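You operate a simulated robot arm through the tools that you are given. There is no shell and no other tool.

The job below is to be done with a simulated robot arm. You get a single attempt, and the scene is never put back.

JOB
Clip the bundles in the green trough with the clip from the parts drawer, then let the push plate off.
Fine: the green clip; loosen the trough's thumb nut, then throw its lever back; shut the drawer; the blue clip stays. Where these are worked on the way, their far stop is far enough and under half their travel is too little: parts drawer.

It is judged by the outcome, as a careful person would: the job done as asked, and still so three seconds after it is handed in. It fails if anything else is knocked over, pushed out of place, dropped, spilled or broken.

ROBOT AND FRAMES
A 7-joint arm with a two-finger parallel gripper, fixed in place. Base frame: the origin is on the floor under the middle of its stand, x ahead of it, y to its left, z up. Lengths are in mm, angles in rad, forces in N, time in s.
It reaches about 1479 mm from its shoulder. Its first joint turns from -2.897 to 2.897 rad. Payload 4.4 kg.
Tool frame: the origin (TCP) lies between the finger pads and is the grasp point; the fingertips stand 23 mm ahead of it; z points along the fingers, y is the line along which they close. The gripper opens to 94 mm. The fingers are 38 mm wide and 10 mm thick; the gripper's body (54 by 96 mm) begins 39 mm behind the TCP.
Orientation is that of the tool frame in the base frame, as [roll, pitch, yaw] about the fixed x, y, z axes, in that order (R = Rz(yaw) Ry(pitch) Rx(roll)). With the fingers straight down and closing along the base's y, the tool's x points along the base's -x, its y along +y and its z along -z.

CONTROLS
- The arm moves only by the tool apply_moves. Its argument "moves" is a list of rows, each a list of 7 numbers: the turn, a rotation vector about the tool's x, y, z in rad, then the shift along the tool's x, y, z in cm, then the gripper command, from -1 (fully open) to 1 (shut), values between in proportion. In form: [[rx, ry, rz, tx, ty, tz, jaw], ...]. A call has 1 to 20 rows; each row shifts and turns the commanded pose from where the row before left it, along the tool's axes as they then stand. Rows are played at 5 a second. More than 50 mm and 0.15 rad between two rows, or a gripper value outside its range, and nothing of the call is played. A pose out of reach is approached as far as the arm can. The call stops where the force on the tool passes 90 N (or 10 N more than at its start, if that is more) or the arm is blocked; 0.2 s more then pass. The fingers move at their own pace (about 72 mm/s each) and stop on an object; they squeeze with about 39 N. The grip force told is the motor's: it shows also when the fingers shut on nothing. Time passes only in rows, and 0.2 s behind the last, so rows that do not move let the fingers close. It gives the time, the measured TCP pose, the force on the tool (base axes), the opening and the grip force at its end, in the units of the frame above (readings bear some noise), with the torque about the TCP (base axes, N m) and any sound that the robot's microphone picked up.
- Cameras (640 x 400 px; columns grow to the right, rows downward): "scene" is fixed at [399.5, -501.9, 1535.3]; the picture's right is [0.80, -0.60, 0.00], its down [-0.28, -0.37, -0.89] and it looks along [0.53, 0.71, -0.47] (base axes); focal length 313 px, centre (320, 200). "wrist" rides on the gripper at [86, 16, -75] in the tool frame; the picture's right is [-0.18, 0.98, 0.00], its down [-0.58, -0.11, -0.81] and it looks along [-0.79, -0.15, 0.59] (tool axes); focal length 243 px, centre (320, 200). There is no depth. A picture from a camera that has moved, and an enlarged one, comes with that camera's place and axes in the base frame and with its lens.
- snapshot(camera): a new picture of that camera. It takes no simulated time.
- zoom(camera, box): a new picture of the part [left, top, right, bottom] of that camera's present view, enlarged. It takes no simulated time.
- close_job(): hands the job in; it is judged then, once.

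Places have to be worked out from the pictures, the camera data and where the tool is seen. Open the gripper and draw the arm clear of the work before you hand the job in, unless the task says otherwise.

The tools are called after "Call:" as name(argument=value, ...) on one line, values as JSON. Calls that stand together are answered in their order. apply_moves: Moves the arm, as the interface text tells. Its arguments: {"type":"object","properties":{"moves":{"type":"array"}},"required":["moves"]} The other tools are called the same way: snapshot (camera) takes a picture; zoom (camera, box) takes an enlarged picture of a part of a camera's view; close_job () hands the job in.

At the start:

```text
clock: 0.0
position: [762.5, 199.1, 1325.6]
orientation: [-3.141, 0.001, -3.141]
contact_force: [1.0, 0.5, -0.4]
ft_torque: [0.01, 0.01, 0.0]
width: 94.0
grasp_force: 0.0
```

scene: 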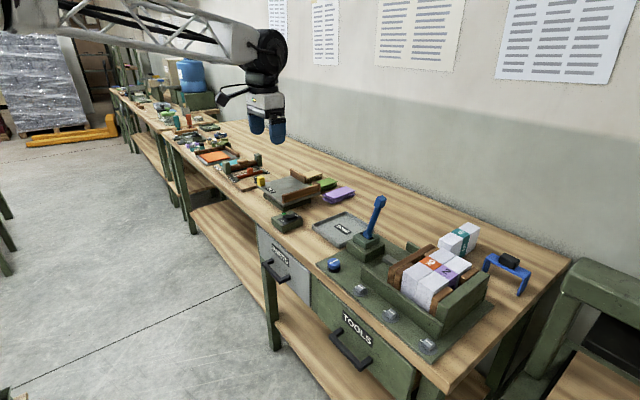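
wrist: 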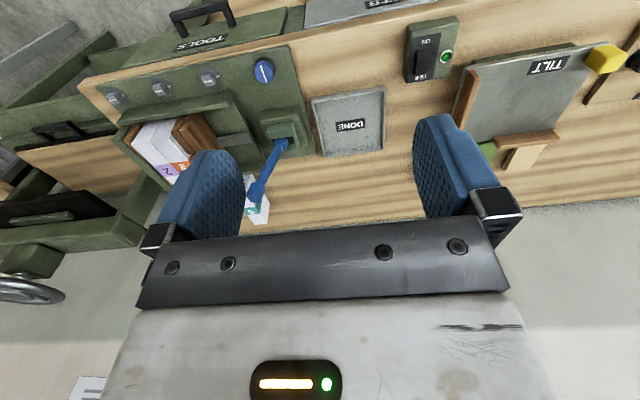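

I'll look closely at the work area first; the scene shows a green trough with bundles, a blue lever, a blue clip and two drawers.

Call:
zoom(camera="scene", box=[240, 180, 400, 280])

Call:
zoom(camera="scene", box=[310, 190, 470, 290])

Call:
zoom(camera="scene", box=[380, 210, 540, 310])

Call:
zoom(camera="scene", box=[310, 250, 510, 390])

Call:
zoom(camera="wrist", box=[80, 20, 400, 220])

```text
4.00 times, centred on (320, 230) of scene
camera zoom: at [399.5, -501.9, 1535.3], right [0.8, -0.6, 0.0], down [-0.28, -0.37, -0.89], along [0.53, 0.71, -0.47], focal length 1254 px, centre (320, 80)
```

zoom: 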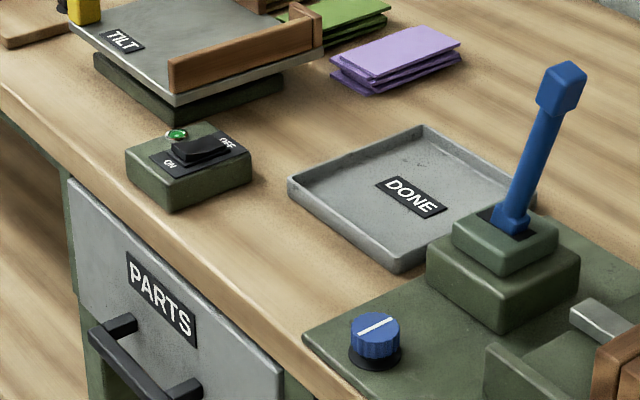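

```text
4.00 times, centred on (390, 240) of scene
camera zoom: at [399.5, -501.9, 1535.3], right [0.8, -0.6, 0.0], down [-0.28, -0.37, -0.89], along [0.53, 0.71, -0.47], focal length 1254 px, centre (40, 40)
```

zoom: 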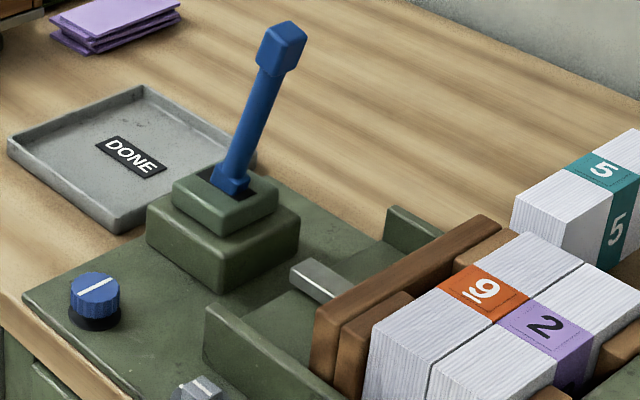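

```text
4.00 times, centred on (460, 260) of scene
camera zoom: at [399.5, -501.9, 1535.3], right [0.8, -0.6, 0.0], down [-0.28, -0.37, -0.89], along [0.53, 0.71, -0.47], focal length 1254 px, centre (-240, -40)
```

zoom: 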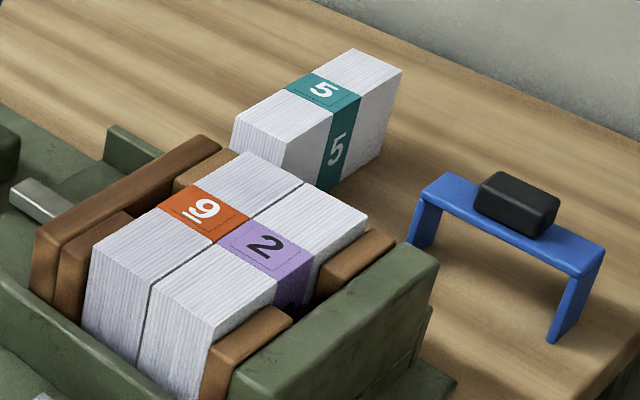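

```text
2.86 times, centred on (410, 320) of scene
camera zoom: at [399.5, -501.9, 1535.3], right [0.8, -0.6, 0.0], down [-0.28, -0.37, -0.89], along [0.53, 0.71, -0.47], focal length 895 px, centre (63, -143)
```

zoom: 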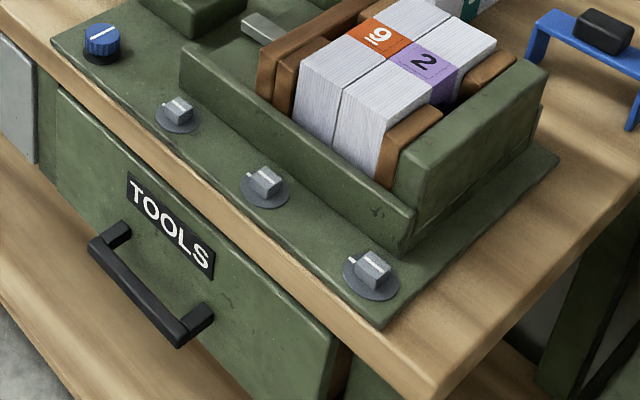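

```text
2.00 times, centred on (240, 120) of wrist
camera zoom: at [676.4, 214.9, 1400.0], right [0.18, 0.98, 0.0], down [0.58, -0.11, 0.81], along [0.79, -0.15, -0.59], focal length 485 px, centre (480, 360)
```

zoom: 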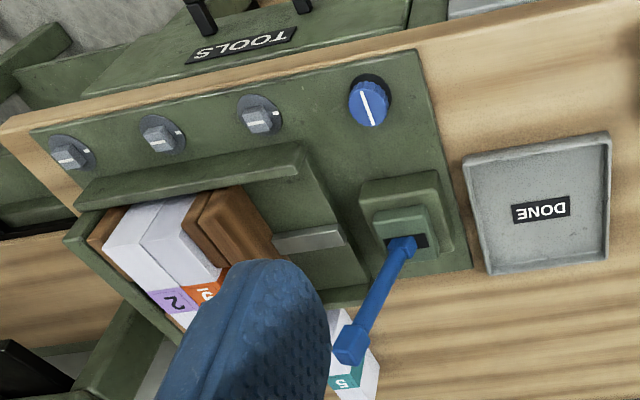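

The table top seems to be at z≈900 with its front edge near x≈850, and the lever leans toward -y (toward the bundles). I zoom in further on the drawer handle, the knobs and the trough.

Call:
zoom(camera="scene", box=[250, 220, 330, 300])

Call:
zoom(camera="scene", box=[320, 250, 380, 300])

Call:
zoom(camera="scene", box=[390, 230, 500, 320])

Call:
zoom(camera="scene", box=[370, 300, 450, 360])

Call:
zoom(camera="scene", box=[470, 230, 550, 310])

```text
5.00 times, centred on (290, 260) of scene
camera zoom: at [399.5, -501.9, 1535.3], right [0.8, -0.6, 0.0], down [-0.28, -0.37, -0.89], along [0.53, 0.71, -0.47], focal length 1567 px, centre (470, -100)
```

zoom: 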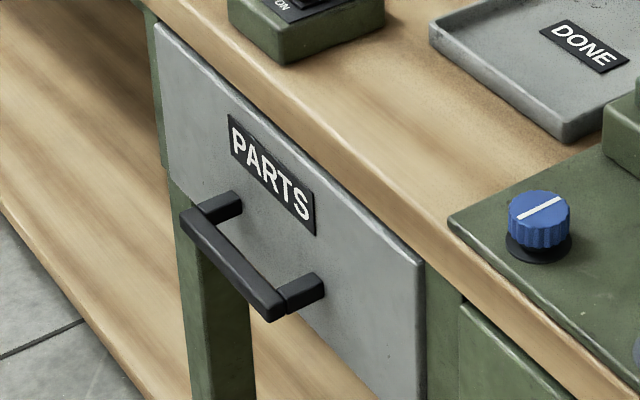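

```text
8.00 times, centred on (350, 275) of scene
camera zoom: at [399.5, -501.9, 1535.3], right [0.8, -0.6, 0.0], down [-0.28, -0.37, -0.89], along [0.53, 0.71, -0.47], focal length 2507 px, centre (80, -400)
```

zoom: 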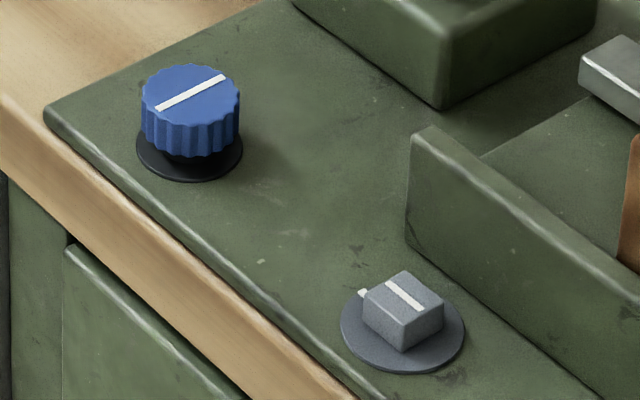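

```text
4.44 times, centred on (445, 275) of scene
camera zoom: at [399.5, -501.9, 1535.3], right [0.8, -0.6, 0.0], down [-0.28, -0.37, -0.89], along [0.53, 0.71, -0.47], focal length 1393 px, centre (-236, -133)
```

zoom: 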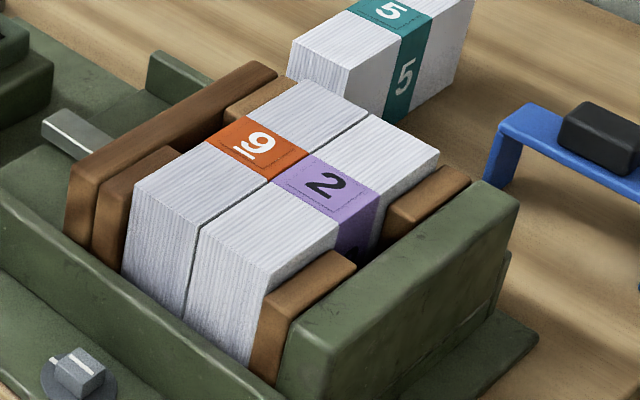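

```text
6.67 times, centred on (410, 330) of scene
camera zoom: at [399.5, -501.9, 1535.3], right [0.8, -0.6, 0.0], down [-0.28, -0.37, -0.89], along [0.53, 0.71, -0.47], focal length 2089 px, centre (-280, -667)
```

zoom: 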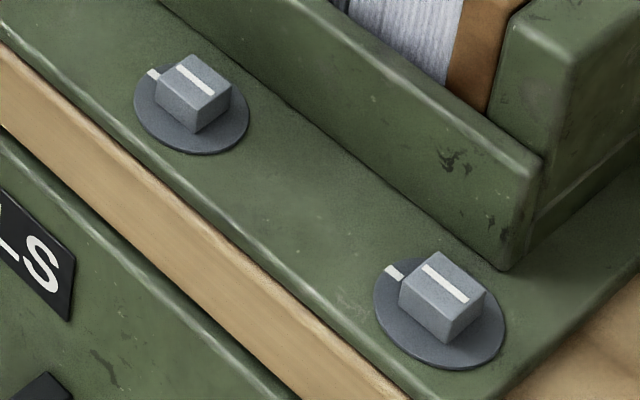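

```text
5.00 times, centred on (510, 270) of scene
camera zoom: at [399.5, -501.9, 1535.3], right [0.8, -0.6, 0.0], down [-0.28, -0.37, -0.89], along [0.53, 0.71, -0.47], focal length 1567 px, centre (-630, -150)
```

zoom: 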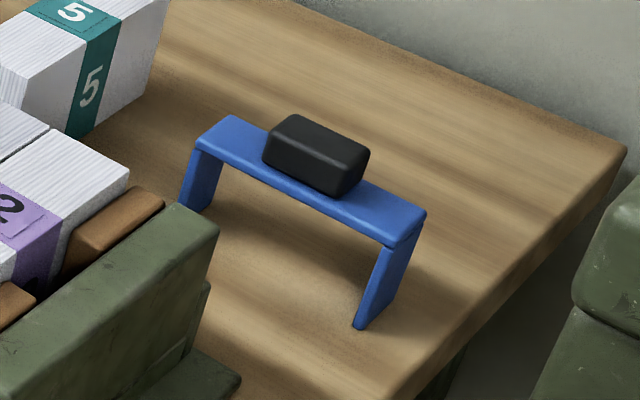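

The blue knurled knob is the thumb nut, the handle of the PARTS drawer lies at about (803, 340, 740). Before working I move sideways (-y) at the present height to survey the trough with the wrist camera.

Call:
apply_moves(moves=[[0, 0, 0, 0, -4, 0, -1], [0, 0, 0, 0, -4, 0, -1], [0, 0, 0, 0, -4, 0, -1], [0, 0, 0, 0, -4, 0, -1], [0, 0, 0, 0, -4, 0, -1], [0, 0, 0, 0, -4, 0, -1], [0, 0, 0, 0, -4, 0, -1]])

Call:
snapshot(camera="wrist")

Call:
snapshot(camera="scene")

```text
clock: 1.6
position: [762.8, -81.3, 1325.8]
orientation: [3.141, 0.001, 3.141]
contact_force: [-0.1, -0.5, -0.1]
ft_torque: [0.04, 0.03, -0.01]
width: 93.9
grasp_force: 0.0
```

```text
taken
camera wrist: at [675.8, -65.1, 1400.2], right [0.18, 0.98, 0.0], down [0.58, -0.11, 0.81], along [0.79, -0.15, -0.59], focal length 243 px, centre (320, 200)
```

wrist: 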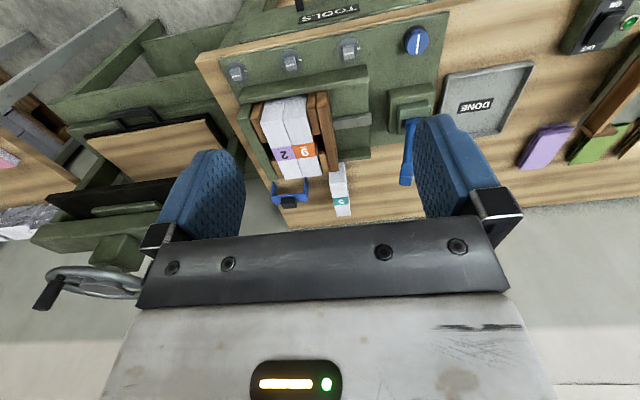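

```text
taken
```

scene: 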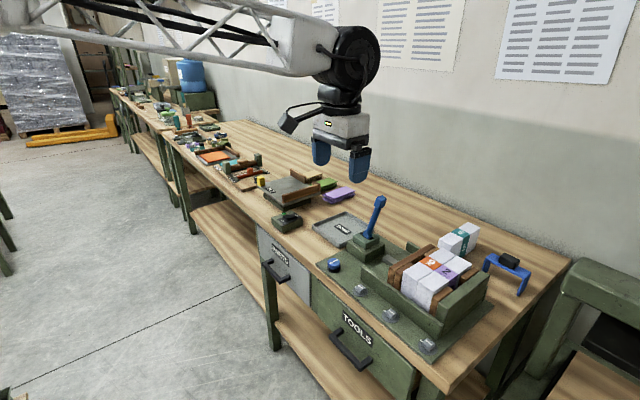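

Good view of the trough; I zoom in on it from the wrist.

Call:
zoom(camera="wrist", box=[200, 30, 440, 220])

Call:
zoom(camera="wrist", box=[230, 70, 350, 220])

Call:
zoom(camera="scene", box=[390, 230, 500, 320])

```text
2.11 times, centred on (320, 125) of wrist
camera zoom: at [675.8, -65.1, 1400.2], right [0.18, 0.98, 0.0], down [0.58, -0.11, 0.81], along [0.79, -0.15, -0.59], focal length 511 px, centre (320, 358)
```

zoom: 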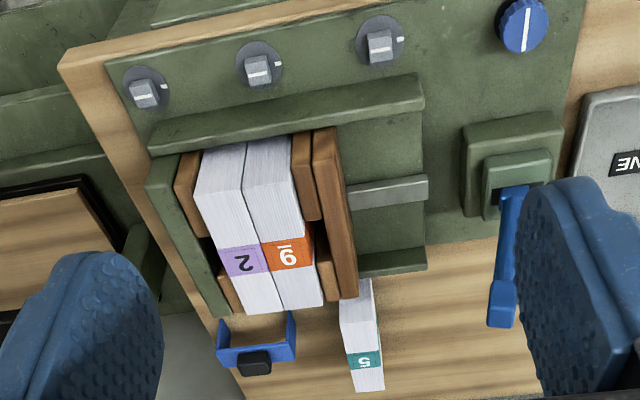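

```text
2.67 times, centred on (290, 145) of wrist
camera zoom: at [675.8, -65.1, 1400.2], right [0.18, 0.98, 0.0], down [0.58, -0.11, 0.81], along [0.79, -0.15, -0.59], focal length 647 px, centre (400, 347)
```

zoom: 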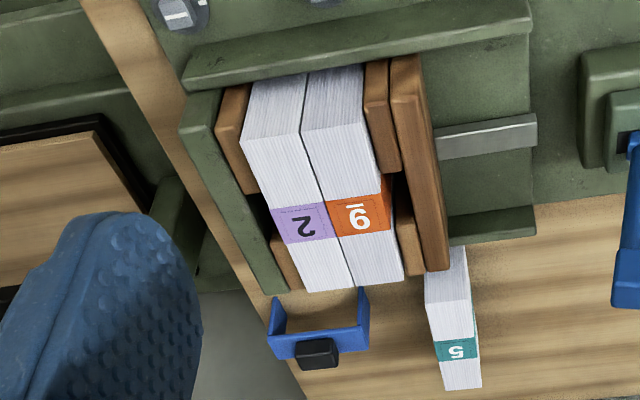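

```text
4.44 times, centred on (445, 275) of scene
camera zoom: at [399.5, -501.9, 1535.3], right [0.8, -0.6, 0.0], down [-0.28, -0.37, -0.89], along [0.53, 0.71, -0.47], focal length 1393 px, centre (-236, -133)
```

zoom: 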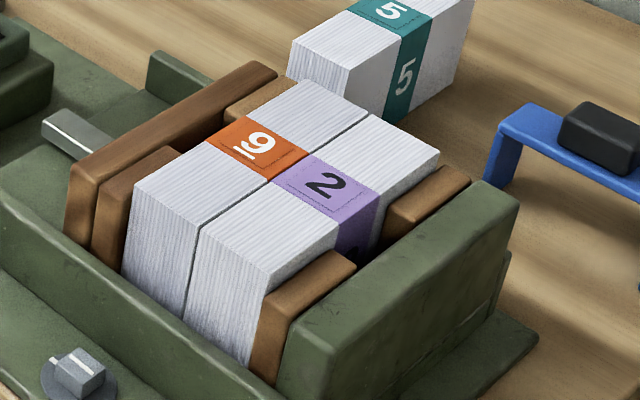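

Bundles' top is at z≈1012 and the pair spans y≈-224…-142, label centre x≈1013, so the clip goes at about (1013, -184). Now I move back to y≈340 while turning the fingers to point along +x.

Call:
apply_moves(moves=[[0, -0.1428, 0, 0, 3.83, 0, -1], [0, -0.1428, 0, 0, 3.83, 0, -1], [0, -0.1428, 0, 0, 3.83, 0, -1], [0, -0.1428, 0, 0, 3.83, 0, -1], [0, -0.1428, 0, 0, 3.83, 0, -1], [0, -0.1428, 0, 0, 3.83, 0, -1], [0, -0.1428, 0, 0, 3.83, 0, -1], [0, -0.1428, 0, 0, 3.83, 0, -1], [0, -0.1428, 0, 0, 3.83, 0, -1], [0, -0.1428, 0, 0, 3.83, 0, -1], [0, -0.1428, 0, 0, 3.83, 0, -1]])

Call:
snapshot(camera="scene")

Call:
snapshot(camera="wrist")

```text
clock: 4.0
position: [762.8, 341.6, 1328.3]
orientation: [0.518, 1.569, 0.517]
contact_force: [0.8, -0.2, -0.2]
ft_torque: [0.01, 0.04, -0.06]
width: 93.8
grasp_force: 0.2
```

```text
taken
```

scene: 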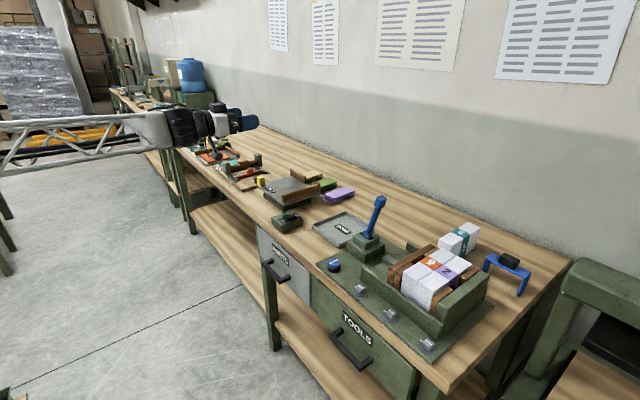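

```text
taken
camera wrist: at [688.4, 357.6, 1241.1], right [0.0, 0.98, 0.19], down [-0.81, -0.11, 0.58], along [0.59, -0.15, 0.79], focal length 243 px, centre (320, 200)
```

wrist: 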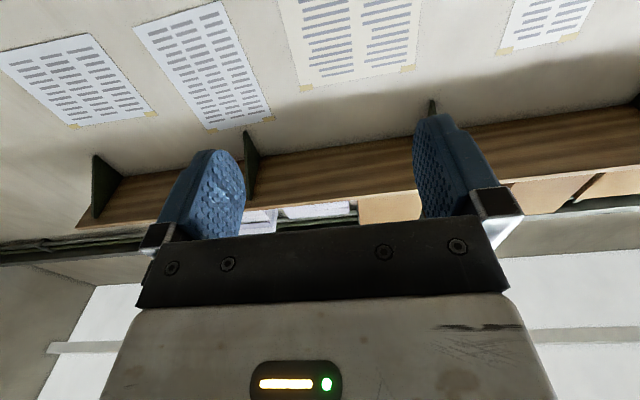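

The fingers now point along +x. I roll the gripper about its own axis so it closes vertically, and back off 10 cm.

Call:
apply_moves(moves=[[0, 0, 0.1428, 0, 0, -0.9, -1], [0, 0, 0.1428, 0, 0, -0.9, -1], [0, 0, 0.1428, 0, 0, -0.9, -1], [0, 0, 0.1428, 0, 0, -0.9, -1], [0, 0, 0.1428, 0, 0, -0.9, -1], [0, 0, 0.1428, 0, 0, -0.9, -1], [0, 0, 0.1428, 0, 0, -0.9, -1], [0, 0, 0.1428, 0, 0, -0.9, -1], [0, 0, 0.1428, 0, 0, -0.9, -1], [0, 0, 0.1428, 0, 0, -0.9, -1], [0, 0, 0.1428, 0, 0, -0.9, -1]])

Call:
snapshot(camera="wrist")

```text
clock: 6.4
position: [661.1, 332.1, 1396.8]
orientation: [1.617, 0.023, 1.579]
contact_force: [0.9, 0.3, -1.0]
ft_torque: [0.02, -0.01, -0.01]
width: 94.0
grasp_force: 0.1
out of reach, approached as far as the arm can: row 10, 11
```

```text
taken
camera wrist: at [585.9, 417.9, 1413.6], right [0.05, -0.16, 0.99], down [-0.81, -0.59, -0.06], along [0.59, -0.79, -0.16], focal length 243 px, centre (320, 200)
```

wrist: 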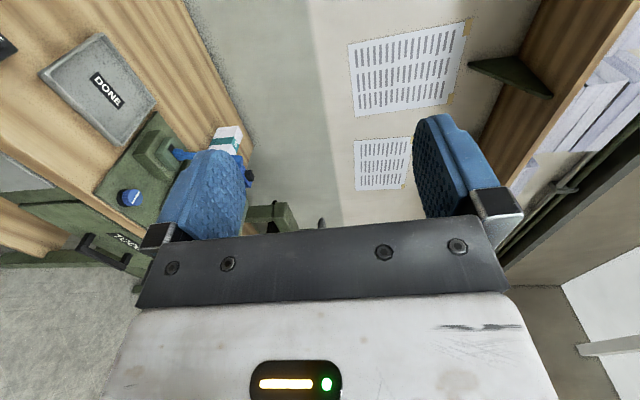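

The roll nearly completed but the arm reported being at its limit there (z crept up). I test moving down a little along tool -y to see whether it comes back into reach.

Call:
apply_moves(moves=[[0, 0, 0, 0, -4, 0, -1], [0, 0, 0, 0, -4, 0, -1], [0, 0, 0, 0, -4, 0, -1]])

```text
clock: 7.2
position: [651.1, 312.7, 1358.1]
orientation: [1.655, 0.043, 1.588]
contact_force: [-0.5, 0.5, -0.6]
ft_torque: [-0.01, -0.03, 0.01]
width: 94.2
grasp_force: 0.1
out of reach, approached as far as the arm can: row 1, 2, 3
```

It stays out of reach with this roll direction, so I unroll back to see where the commanded pose is.

Call:
apply_moves(moves=[[0, 0, -0.1428, 0, 0, 0, -1], [0, 0, -0.1428, 0, 0, 0, -1], [0, 0, -0.1428, 0, 0, 0, -1], [0, 0, -0.1428, 0, 0, 0, -1], [0, 0, -0.1428, 0, 0, 0, -1], [0, 0, -0.1428, 0, 0, 0, -1], [0, 0, -0.1428, 0, 0, 0, -1], [0, 0, -0.1428, 0, 0, 0, -1], [0, 0, -0.1428, 0, 0, 0, -1], [0, 0, -0.1428, 0, 0, 0, -1], [0, 0, -0.1428, 0, 0, 0, -1]])

```text
clock: 9.6
position: [650.6, 311.8, 1358.2]
orientation: [-2.628, 1.517, -2.62]
contact_force: [-0.4, 0.2, 0.6]
ft_torque: [0.0, 0.02, 0.04]
width: 93.9
grasp_force: 0.2
```

The command resets to what was reached. I try the other roll direction (-90°) instead.

Call:
apply_moves(moves=[[0, 0, -0.1428, 0, 0, 0, -1], [0, 0, -0.1428, 0, 0, 0, -1], [0, 0, -0.1428, 0, 0, 0, -1], [0, 0, -0.1428, 0, 0, 0, -1], [0, 0, -0.1428, 0, 0, 0, -1], [0, 0, -0.1428, 0, 0, 0, -1], [0, 0, -0.1428, 0, 0, 0, -1], [0, 0, -0.1428, 0, 0, 0, -1], [0, 0, -0.1428, 0, 0, 0, -1], [0, 0, -0.1428, 0, 0, 0, -1], [0, 0, -0.1428, 0, 0, 0, -1]])

Call:
snapshot(camera="wrist")

Call:
snapshot(camera="scene")

```text
clock: 12.0
position: [649.7, 312.3, 1358.1]
orientation: [-1.617, -0.026, -1.564]
contact_force: [0.5, -0.1, 0.2]
ft_torque: [-0.02, 0.01, -0.02]
width: 93.9
grasp_force: 0.1
```

```text
taken
camera wrist: at [576.0, 224.3, 1347.1], right [-0.05, 0.16, -0.99], down [-0.8, 0.58, 0.13], along [0.59, 0.8, 0.1], focal length 243 px, centre (320, 200)
```

wrist: 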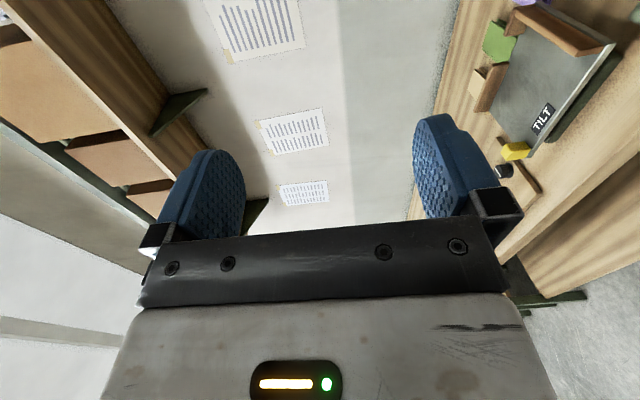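

```text
taken
```

scene: 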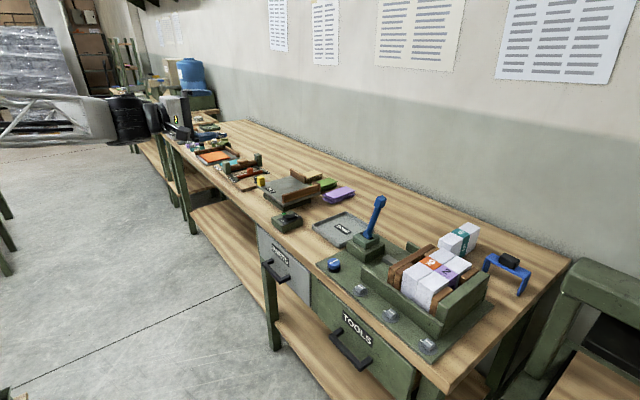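

This roll direction works (tool x along -y, tool y down). I correct the small tilt and descend in front of the table toward the handle's height.

Call:
apply_moves(moves=[[0.046, 0, 0.026, 0, 0, 0, -1], [0, 0, 0, -0.2, 4.4, 0.2, -1], [0, 0, 0, -0.2, 4.4, 0.2, -1], [0, 0, 0, -0.2, 4.4, 0.2, -1], [0, 0, 0, -0.2, 4.4, 0.2, -1], [0, 0, 0, -0.2, 4.4, 0.2, -1], [0, 0, 0, -0.2, 4.4, 0.2, -1], [0, 0, 0, -0.2, 4.4, 0.2, -1], [0, 0, 0, -0.2, 4.4, 0.2, -1], [0, 0, 0, -0.2, 4.4, 0.2, -1], [0, 0, 0, -0.2, 4.4, 0.2, -1], [0, 0, 0, -0.2, 4.4, 0.2, -1], [0, 0, 0, -0.2, 4.4, 0.2, -1], [0, 0, 0, -0.2, 4.4, 0.2, -1], [0, 0, 0, -0.2, 4.4, 0.2, -1]])

Call:
snapshot(camera="wrist")

Call:
snapshot(camera="scene")

```text
clock: 15.2
position: [678.6, 341.1, 742.8]
orientation: [-1.569, 0.003, -1.564]
contact_force: [0.0, -0.3, -0.3]
ft_torque: [0.0, 0.05, 0.01]
width: 94.3
grasp_force: 0.1
```

```text
taken
camera wrist: at [604.4, 253.6, 725.8], right [0.0, 0.19, -0.98], down [-0.81, 0.58, 0.11], along [0.59, 0.8, 0.15], focal length 243 px, centre (320, 200)
```

wrist: 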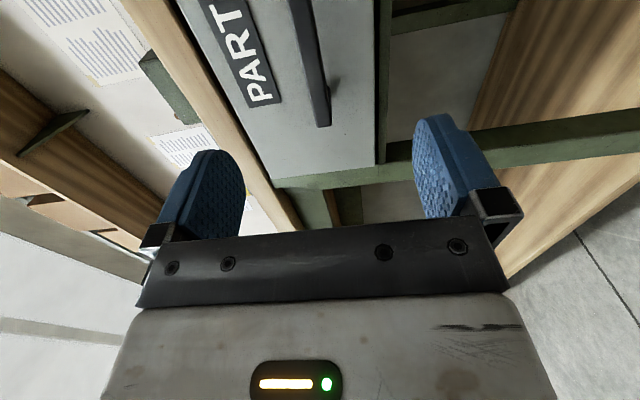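

```text
taken
```

scene: 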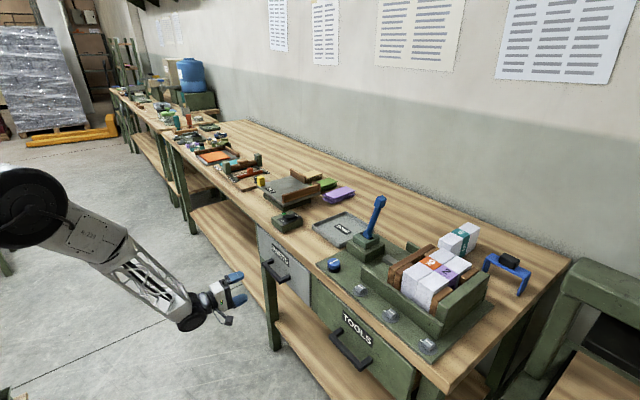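

The handle bar is in view; I zoom on it to refine its height.

Call:
zoom(camera="wrist", box=[200, 0, 440, 150])

Call:
zoom(camera="scene", box=[200, 230, 320, 330])

```text
2.67 times, centred on (320, 75) of wrist
camera zoom: at [604.4, 253.6, 725.8], right [0.0, 0.19, -0.98], down [-0.81, 0.58, 0.11], along [0.59, 0.8, 0.15], focal length 647 px, centre (320, 533)
```

zoom: 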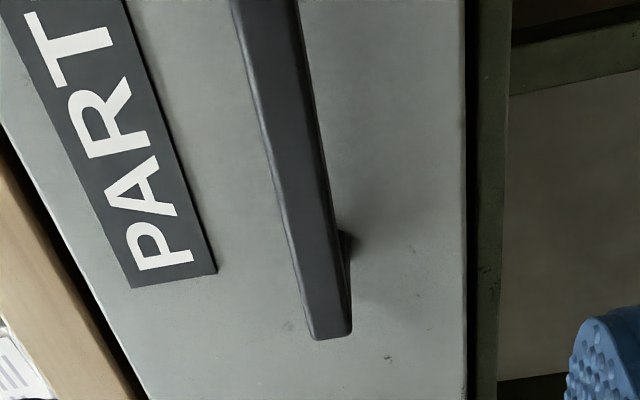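

```text
4.00 times, centred on (260, 280) of scene
camera zoom: at [399.5, -501.9, 1535.3], right [0.8, -0.6, 0.0], down [-0.28, -0.37, -0.89], along [0.53, 0.71, -0.47], focal length 1254 px, centre (560, -120)
```

zoom: 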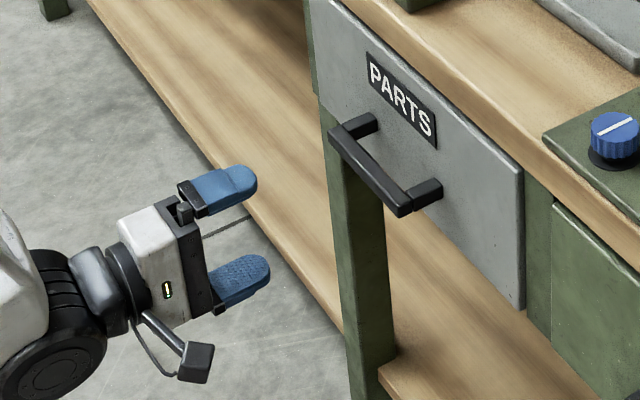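

The bar's centre is at z≈748, x≈800. I advance to it with the fingers astride and close.

Call:
apply_moves(moves=[[0, 0, 0, 0, -0.5, 3, -1], [0, 0, 0, 0, 0, 3, -1], [0, 0, 0, 0, 0, 3, -1], [0, 0, 0, 0, 0, 3.2, -1]])

Call:
zoom(camera="scene", box=[200, 230, 320, 330])

Call:
snapshot(camera="wrist")

```text
clock: 16.2
position: [800.7, 342.7, 746.6]
orientation: [-1.57, 0.002, -1.563]
contact_force: [0.3, -0.5, -1.1]
ft_torque: [-0.01, 0.02, 0.0]
width: 93.7
grasp_force: 0.0
```

```text
4.00 times, centred on (260, 280) of scene
camera zoom: at [399.5, -501.9, 1535.3], right [0.8, -0.6, 0.0], down [-0.28, -0.37, -0.89], along [0.53, 0.71, -0.47], focal length 1254 px, centre (560, -120)
```

zoom: 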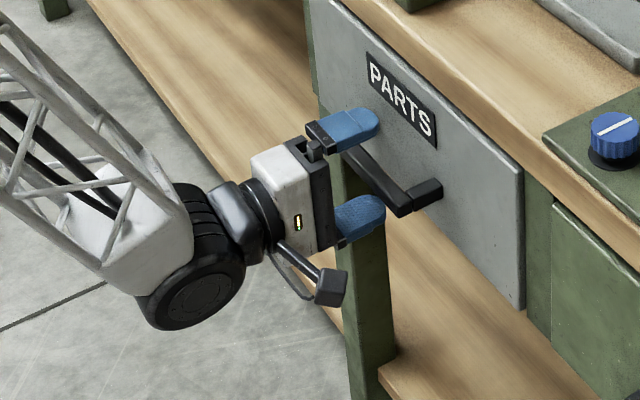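

```text
taken
camera wrist: at [727.0, 255.7, 729.8], right [0.0, 0.19, -0.98], down [-0.81, 0.58, 0.11], along [0.59, 0.8, 0.15], focal length 243 px, centre (320, 200)
```

wrist: 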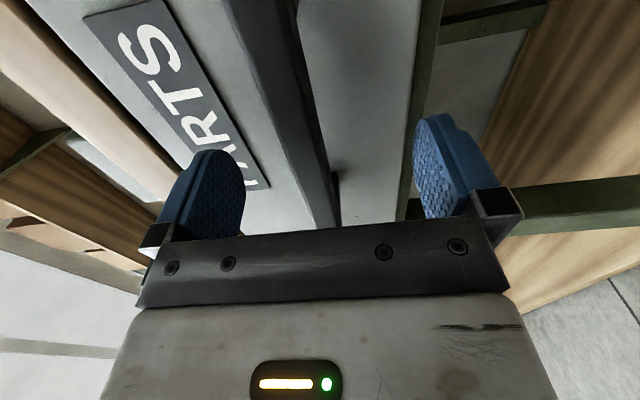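

The bar lies between the fingers. I close on it.

Call:
apply_moves(moves=[[0, 0, 0, 0, 0, 0, 1], [0, 0, 0, 0, 0, 0, 1], [0, 0, 0, 0, 0, 0, 1], [0, 0, 0, 0, 0, 0, 1], [0, 0, 0, 0, 0, 0, 1]])

Call:
zoom(camera="scene", box=[200, 230, 320, 330])

```text
clock: 17.4
position: [801.7, 342.8, 750.6]
orientation: [-1.565, 0.004, -1.563]
contact_force: [-4.6, -4.5, 44.4]
ft_torque: [-1.75, -0.15, -0.37]
width: 16.0
grasp_force: 45.6
```

```text
4.00 times, centred on (260, 280) of scene
camera zoom: at [399.5, -501.9, 1535.3], right [0.8, -0.6, 0.0], down [-0.28, -0.37, -0.89], along [0.53, 0.71, -0.47], focal length 1254 px, centre (560, -120)
```

zoom: 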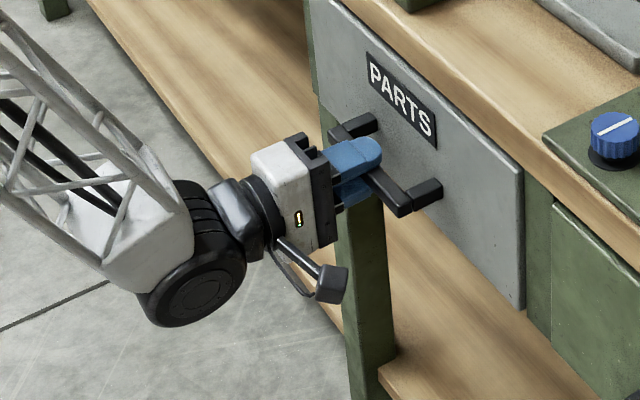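

Gripped (16 mm). The bar sits about 4 mm above my commanded height, so I relax upward and then begin pulling.

Call:
apply_moves(moves=[[0, 0, 0, 0, -0.4, 0, 1], [0, 0, 0, 0, 0, -1, 1], [0, 0, 0, 0, 0, -2, 1], [0, 0, 0, 0, 0, -2, 1]])

```text
clock: 18.4
position: [748.3, 343.0, 749.2]
orientation: [-1.571, 0.002, -1.564]
contact_force: [0.6, 34.1, 2.9]
ft_torque: [-1.08, 0.07, 0.45]
width: 15.9
grasp_force: 44.9
```

The drawer is coming. There is a sideways force, so I ease +y by 2 mm while continuing the pull.

Call:
apply_moves(moves=[[0, 0, 0, -0.2, 0, -2, 1], [0, 0, 0, 0, 0, -3, 1], [0, 0, 0, 0, 0, -3, 1], [0, 0, 0, 0, 0, -3, 1]])

Call:
snapshot(camera="scene")

```text
clock: 19.4
position: [640.6, 342.9, 750.2]
orientation: [-1.571, 0.003, -1.568]
contact_force: [1.2, -7.8, 14.7]
ft_torque: [-1.8, 0.03, 0.03]
width: 15.8
grasp_force: 45.2
```

```text
taken
```

scene: 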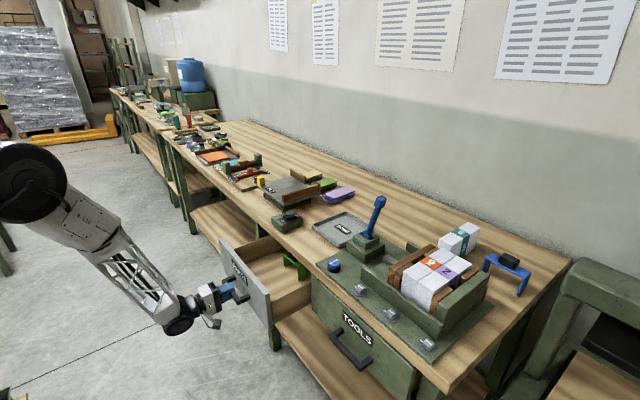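

The drawer is opening smoothly (about 160 mm) and a green clip shows inside. I keep pulling until the stop.

Call:
apply_moves(moves=[[0, 0, 0, 0, 0, -3, 1], [0, 0, 0, 0, 0, -3, 1], [0, 0, 0, 0, 0, -2, 1]])

Call:
zoom(camera="scene", box=[200, 210, 340, 340])

```text
clock: 20.2
position: [560.7, 342.4, 749.9]
orientation: [-1.572, 0.002, -1.562]
contact_force: [-0.2, 19.8, -2.9]
ft_torque: [-1.42, 0.12, 1.43]
width: 16.0
grasp_force: 44.8
```

```text
3.08 times, centred on (270, 275) of scene
camera zoom: at [399.5, -501.9, 1535.3], right [0.8, -0.6, 0.0], down [-0.28, -0.37, -0.89], along [0.53, 0.71, -0.47], focal length 964 px, centre (474, -31)
```

zoom: 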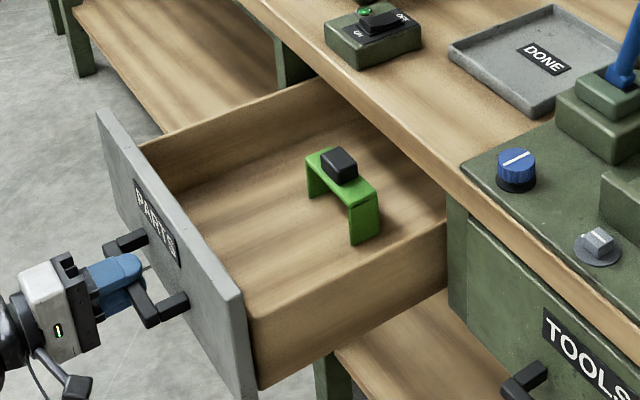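

The drawer is 240 mm out with the green clip visible. I continue with smaller steps to find the stop.

Call:
apply_moves(moves=[[0, 0, 0, -0.1, 0, -1, 1], [0, 0, 0, 0, 0, -1, 1], [0, 0, 0, 0, 0, -1, 1], [0, 0, 0, 0, 0, -1, 1]])

Call:
zoom(camera="scene", box=[200, 210, 340, 340])

```text
clock: 21.2
position: [520.4, 342.6, 749.5]
orientation: [-1.572, 0.003, -1.566]
contact_force: [1.2, 9.8, -17.7]
ft_torque: [-0.94, 0.19, 0.34]
width: 15.9
grasp_force: 44.8
```

```text
3.08 times, centred on (270, 275) of scene
camera zoom: at [399.5, -501.9, 1535.3], right [0.8, -0.6, 0.0], down [-0.28, -0.37, -0.89], along [0.53, 0.71, -0.47], focal length 964 px, centre (474, -31)
```

zoom: 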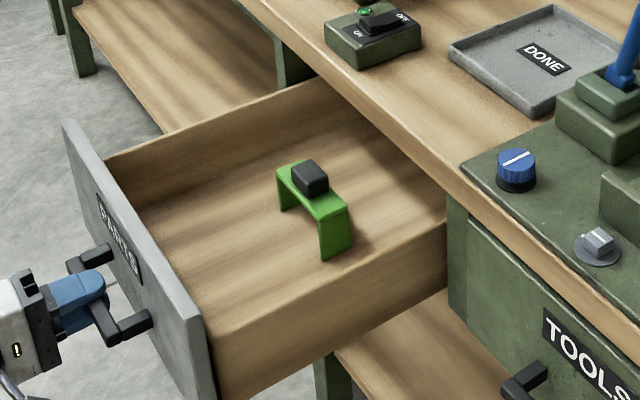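

Still free at 280 mm; I pull a little more to be well past half travel.

Call:
apply_moves(moves=[[0, 0, 0, 0, 0, -1, 1], [0, 0, 0, 0, 0, -1, 1], [0, 0, 0, 0, 0, -1, 1]])

Call:
zoom(camera="scene", box=[180, 210, 340, 340])

Call:
snapshot(camera="wrist")

```text
clock: 22.0
position: [490.2, 343.2, 749.4]
orientation: [-1.572, 0.002, -1.564]
contact_force: [0.9, -1.6, -28.0]
ft_torque: [-1.15, 0.17, -0.13]
width: 15.9
grasp_force: 44.7
```

```text
3.08 times, centred on (260, 275) of scene
camera zoom: at [399.5, -501.9, 1535.3], right [0.8, -0.6, 0.0], down [-0.28, -0.37, -0.89], along [0.53, 0.71, -0.47], focal length 964 px, centre (505, -31)
```

zoom: 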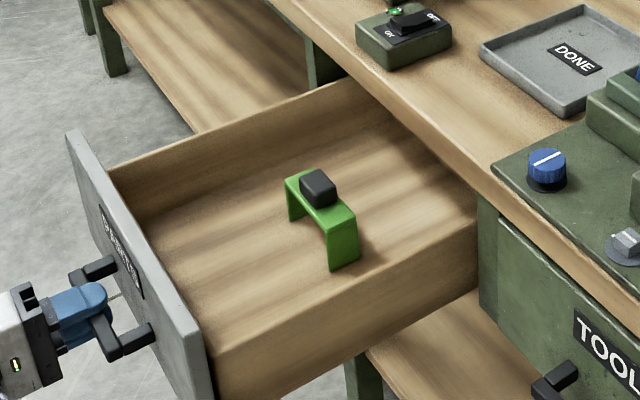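

```text
taken
camera wrist: at [416.0, 255.7, 733.5], right [0.0, 0.19, -0.98], down [-0.81, 0.58, 0.11], along [0.59, 0.8, 0.15], focal length 243 px, centre (320, 200)
```

wrist: 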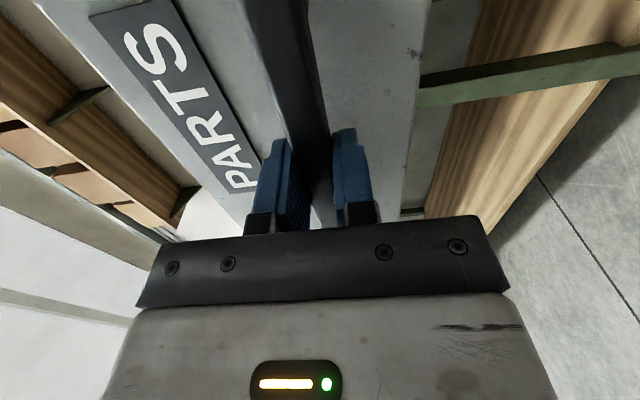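

The drawer is out by about 310 mm, ample. I release the handle and back off along -x, then rise.

Call:
apply_moves(moves=[[0, 0, 0, 0, 0.3, 0, 1], [0, 0, 0, 0, 0, 0, -1], [0, 0, 0, 0, 0, 0, -1], [0, 0, 0, 0, 0, 0, -1], [0, 0, 0, 0, 0, 0, -1]])

Call:
zoom(camera="scene", box=[160, 210, 340, 340])

```text
clock: 23.2
position: [489.4, 342.7, 748.2]
orientation: [-1.571, 0.0, -1.563]
contact_force: [0.3, -0.3, 0.2]
ft_torque: [0.03, 0.01, -0.02]
width: 94.2
grasp_force: 0.0
```

```text
3.08 times, centred on (250, 275) of scene
camera zoom: at [399.5, -501.9, 1535.3], right [0.8, -0.6, 0.0], down [-0.28, -0.37, -0.89], along [0.53, 0.71, -0.47], focal length 964 px, centre (535, -31)
```

zoom: 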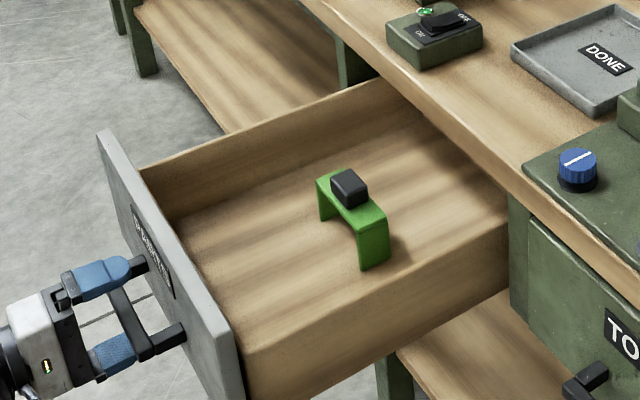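

Released cleanly. Back off 80 mm along -x, then rise to about z≈1150.

Call:
apply_moves(moves=[[0, 0, 0, 0, 0, -4, -1], [0, 0, 0, 0, 0, -4, -1], [0, 0, 0, 0, -4, 0, -1], [0, 0, 0, 0, -4, 0, -1], [0, 0, 0, 0, -4, 0, -1], [0, 0, 0, 0, -4, 0, -1], [0, 0, 0, 0, -4, 0, -1], [0, 0, 0, 0, -4, 0, -1], [0, 0, 0, 0, -4, 0, -1], [0, 0, 0, 0, -4, 0, -1], [0, 0, 0, 0, -4, 0, -1], [0, 0, 0, 0, -4, 0, -1]])

Call:
snapshot(camera="wrist")

Call:
snapshot(camera="scene")

```text
clock: 25.8
position: [410.0, 341.0, 1147.0]
orientation: [-1.57, 0.001, -1.564]
contact_force: [-0.1, -0.1, 0.5]
ft_torque: [-0.02, 0.0, -0.02]
width: 94.0
grasp_force: 0.2
```

```text
taken
camera wrist: at [336.3, 253.8, 1130.3], right [0.0, 0.19, -0.98], down [-0.81, 0.58, 0.11], along [0.59, 0.8, 0.15], focal length 243 px, centre (320, 200)
```

wrist: 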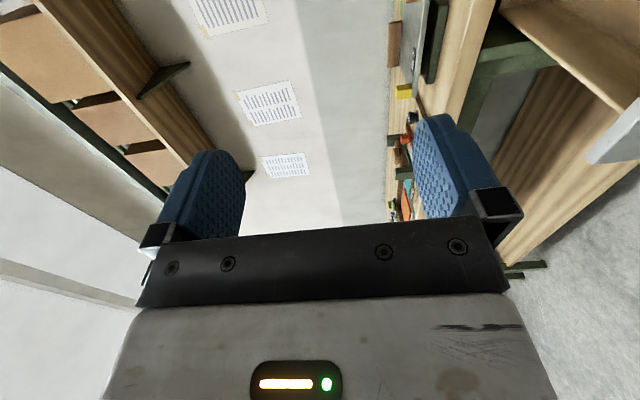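

```text
taken
```

scene: 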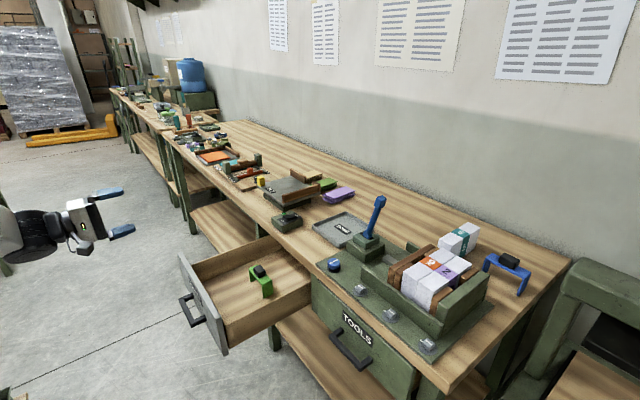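

Now I unroll the gripper while moving forward above the drawer, then pitch the fingers straight down.

Call:
apply_moves(moves=[[0, 0, 0.1428, 0, 0, 2.2, -1], [0, 0, 0.1428, 0, 0, 2.2, -1], [0, 0, 0.1428, 0, 0, 2.2, -1], [0, 0, 0.1428, 0, 0, 2.2, -1], [0, 0, 0.1428, 0, 0, 2.2, -1], [0, 0, 0.1428, 0, 0, 2.2, -1], [0, 0, 0.1428, 0, 0, 2.2, -1], [0, 0, 0.1428, 0, 0, 2.2, -1], [0, 0, 0.1428, 0, 0, 2.2, -1], [0, 0, 0.1428, 0, 0, 2.2, -1], [0, 0, 0.1428, 0, 0, 2.2, -1]])

Call:
apply_moves(moves=[[0, 0.1428, 0, 0, 0, 0, -1], [0, 0.1428, 0, 0, 0, 0, -1], [0, 0.1428, 0, 0, 0, 0, -1], [0, 0.1428, 0, 0, 0, 0, -1], [0, 0.1428, 0, 0, 0, 0, -1], [0, 0.1428, 0, 0, 0, 0, -1], [0, 0.1428, 0, 0, 0, 0, -1], [0, 0.1428, 0, 0, 0, 0, -1], [0, 0.1428, 0, 0, 0, 0, -1], [0, 0.1428, 0, 0, 0, 0, -1], [0, 0.1428, 0, 0, 0, 0, -1]])

Call:
snapshot(camera="wrist")

Call:
snapshot(camera="scene")

```text
clock: 28.2
position: [651.9, 345.8, 1149.6]
orientation: [1.365, 1.565, 1.371]
contact_force: [-0.4, -0.3, -0.7]
ft_torque: [-0.01, -0.02, -0.03]
width: 93.9
grasp_force: 0.0
```

```text
clock: 30.6
position: [651.8, 342.9, 1148.0]
orientation: [3.138, 0.0, -3.135]
contact_force: [-0.4, 0.2, 0.8]
ft_torque: [0.01, 0.0, -0.01]
width: 93.9
grasp_force: 0.1
```

```text
taken
camera wrist: at [565.6, 358.5, 1222.8], right [0.18, 0.98, 0.0], down [0.58, -0.11, 0.81], along [0.79, -0.14, -0.59], focal length 243 px, centre (320, 200)
```

wrist: 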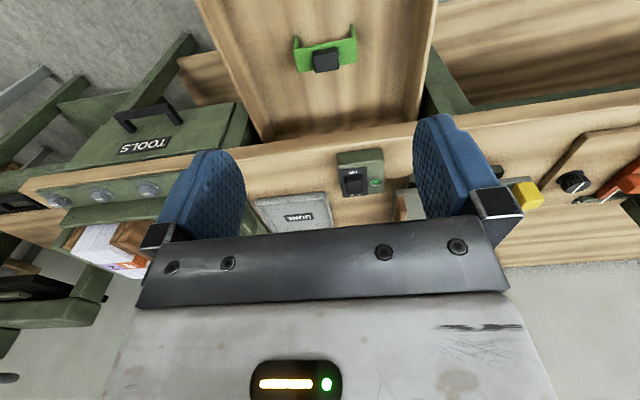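

```text
taken
```

scene: 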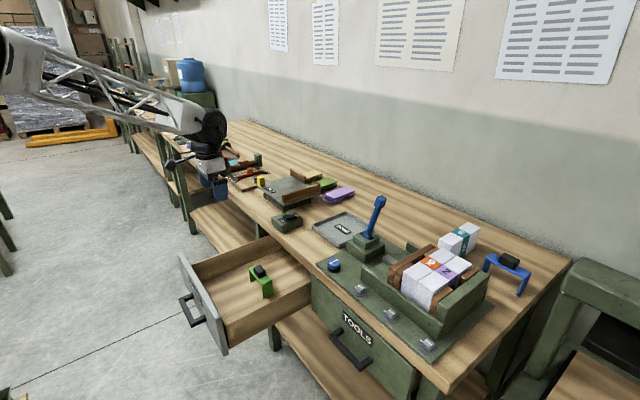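

The clip is visible from both cameras; I zoom to triangulate it.

Call:
zoom(camera="wrist", box=[260, 10, 390, 100])

Call:
zoom(camera="scene", box=[225, 240, 305, 310])

```text
4.44 times, centred on (325, 55) of wrist
camera zoom: at [565.6, 358.5, 1222.8], right [0.18, 0.98, 0.0], down [0.58, -0.11, 0.81], along [0.79, -0.14, -0.59], focal length 1078 px, centre (298, 844)
```

zoom: 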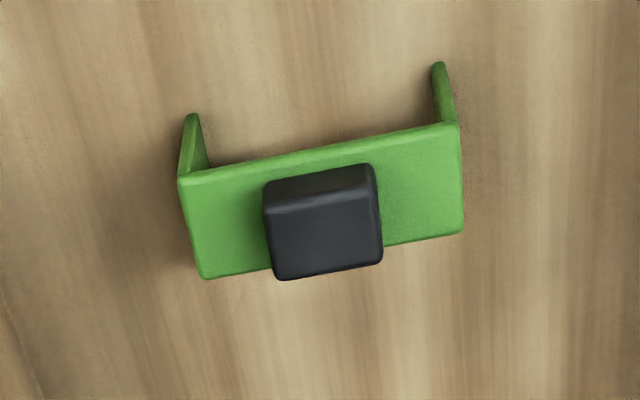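

```text
5.71 times, centred on (265, 275) of scene
camera zoom: at [399.5, -501.9, 1535.3], right [0.8, -0.6, 0.0], down [-0.28, -0.37, -0.89], along [0.53, 0.71, -0.47], focal length 1791 px, centre (634, -229)
```

zoom: 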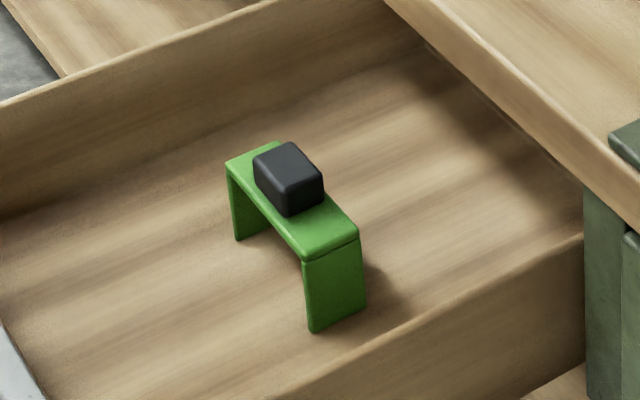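

Triangulated: the clip's strap top is at z≈760, spanning y 280–389 and x≈738–778, with a grip block about 26×42×20 mm centred at ≈(760, 334). I move above it and descend partway.

Call:
apply_moves(moves=[[0, 0, 0.0066, -3.6, -0.28, 4, -1], [0, 0, 0, -3.6, -0.28, 4, -1], [0, 0, 0, -3.6, -0.28, 4, -1], [0, 0, 0, 0, 0, 4.5, -1], [0, 0, 0, 0, 0, 4.5, -1], [0, 0, 0, 0, 0, 4.5, -1]])

Call:
snapshot(camera="wrist")

Call:
zoom(camera="scene", box=[205, 200, 325, 310])

```text
refused: row 1 steps farther than a row can; nothing moved
```

```text
taken
camera wrist: at [565.6, 358.5, 1222.8], right [0.18, 0.98, 0.0], down [0.58, -0.11, 0.81], along [0.79, -0.14, -0.59], focal length 243 px, centre (320, 200)
```

wrist: 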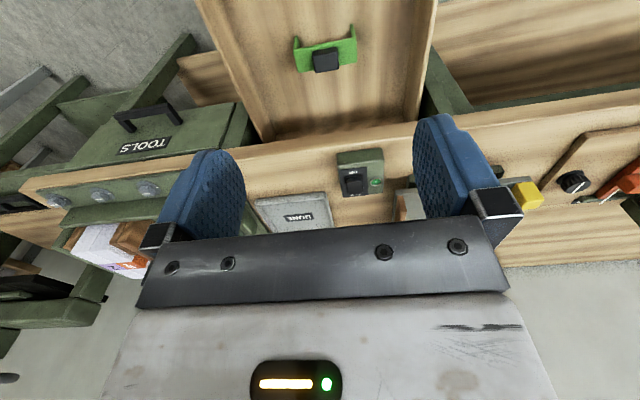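

```text
3.64 times, centred on (265, 255) of scene
camera zoom: at [399.5, -501.9, 1535.3], right [0.8, -0.6, 0.0], down [-0.28, -0.37, -0.89], along [0.53, 0.71, -0.47], focal length 1140 px, centre (520, 0)
```

zoom: 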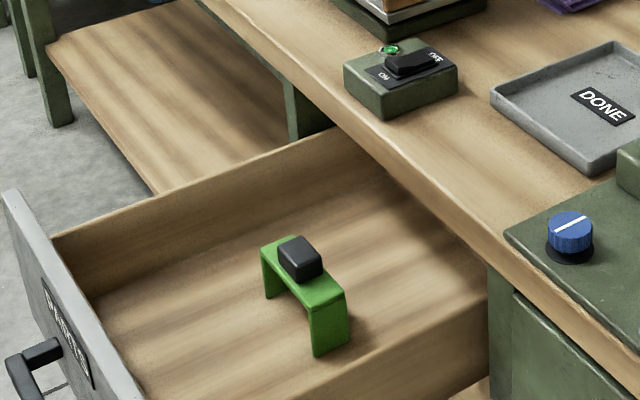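

The step was too long (diagonal over 50 mm); I split it.

Call:
apply_moves(moves=[[0, 0, 0.0066, -3.6, -0.28, 2, -1], [0, 0, 0, -3.6, -0.28, 2, -1], [0, 0, 0, -3.6, -0.28, 2, -1], [0, 0, 0, 0, 0, 4.5, -1], [0, 0, 0, 0, 0, 4.5, -1], [0, 0, 0, 0, 0, 4.5, -1], [0, 0, 0, 0, 0, 4.5, -1]])

Call:
snapshot(camera="wrist")

Call:
zoom(camera="scene", box=[205, 200, 325, 310])

```text
clock: 32.2
position: [760.9, 335.8, 908.1]
orientation: [3.14, 0.002, 3.141]
contact_force: [0.7, 0.4, -0.2]
ft_torque: [-0.04, 0.03, 0.03]
width: 94.0
grasp_force: 0.1
```

```text
taken
camera wrist: at [674.8, 351.5, 983.0], right [0.18, 0.98, 0.0], down [0.58, -0.11, 0.81], along [0.79, -0.15, -0.59], focal length 243 px, centre (320, 200)
```

wrist: 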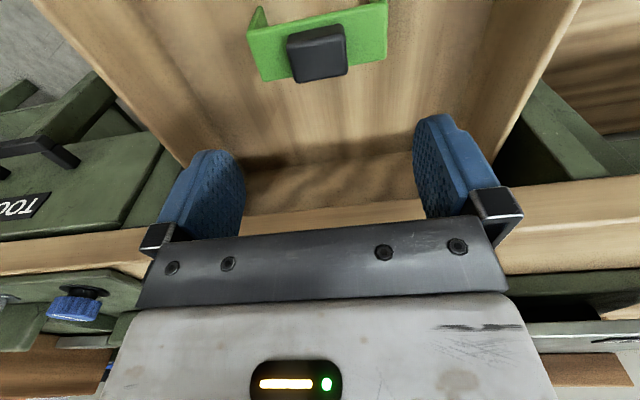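

```text
3.64 times, centred on (265, 255) of scene
camera zoom: at [399.5, -501.9, 1535.3], right [0.8, -0.6, 0.0], down [-0.28, -0.37, -0.89], along [0.53, 0.71, -0.47], focal length 1140 px, centre (520, 0)
```

zoom: 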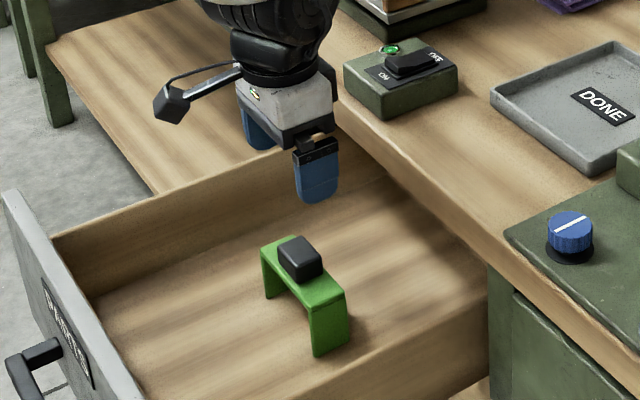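

I zoom in the wrist view to refine the block's position before descending.

Call:
zoom(camera="wrist", box=[240, 0, 400, 100])

```text
4.00 times, centred on (320, 50) of wrist
camera zoom: at [674.8, 351.5, 983.0], right [0.18, 0.98, 0.0], down [0.58, -0.11, 0.81], along [0.79, -0.15, -0.59], focal length 970 px, centre (320, 800)
```

zoom: 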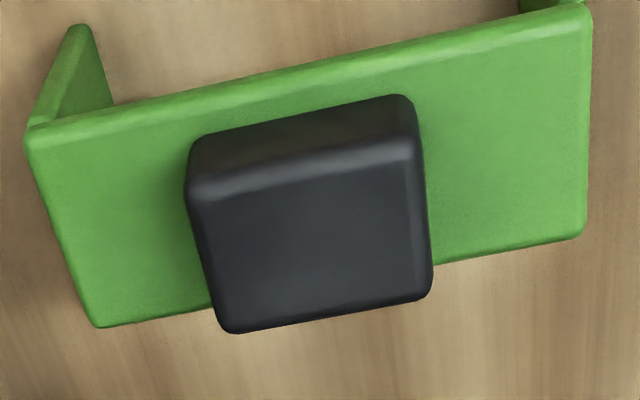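

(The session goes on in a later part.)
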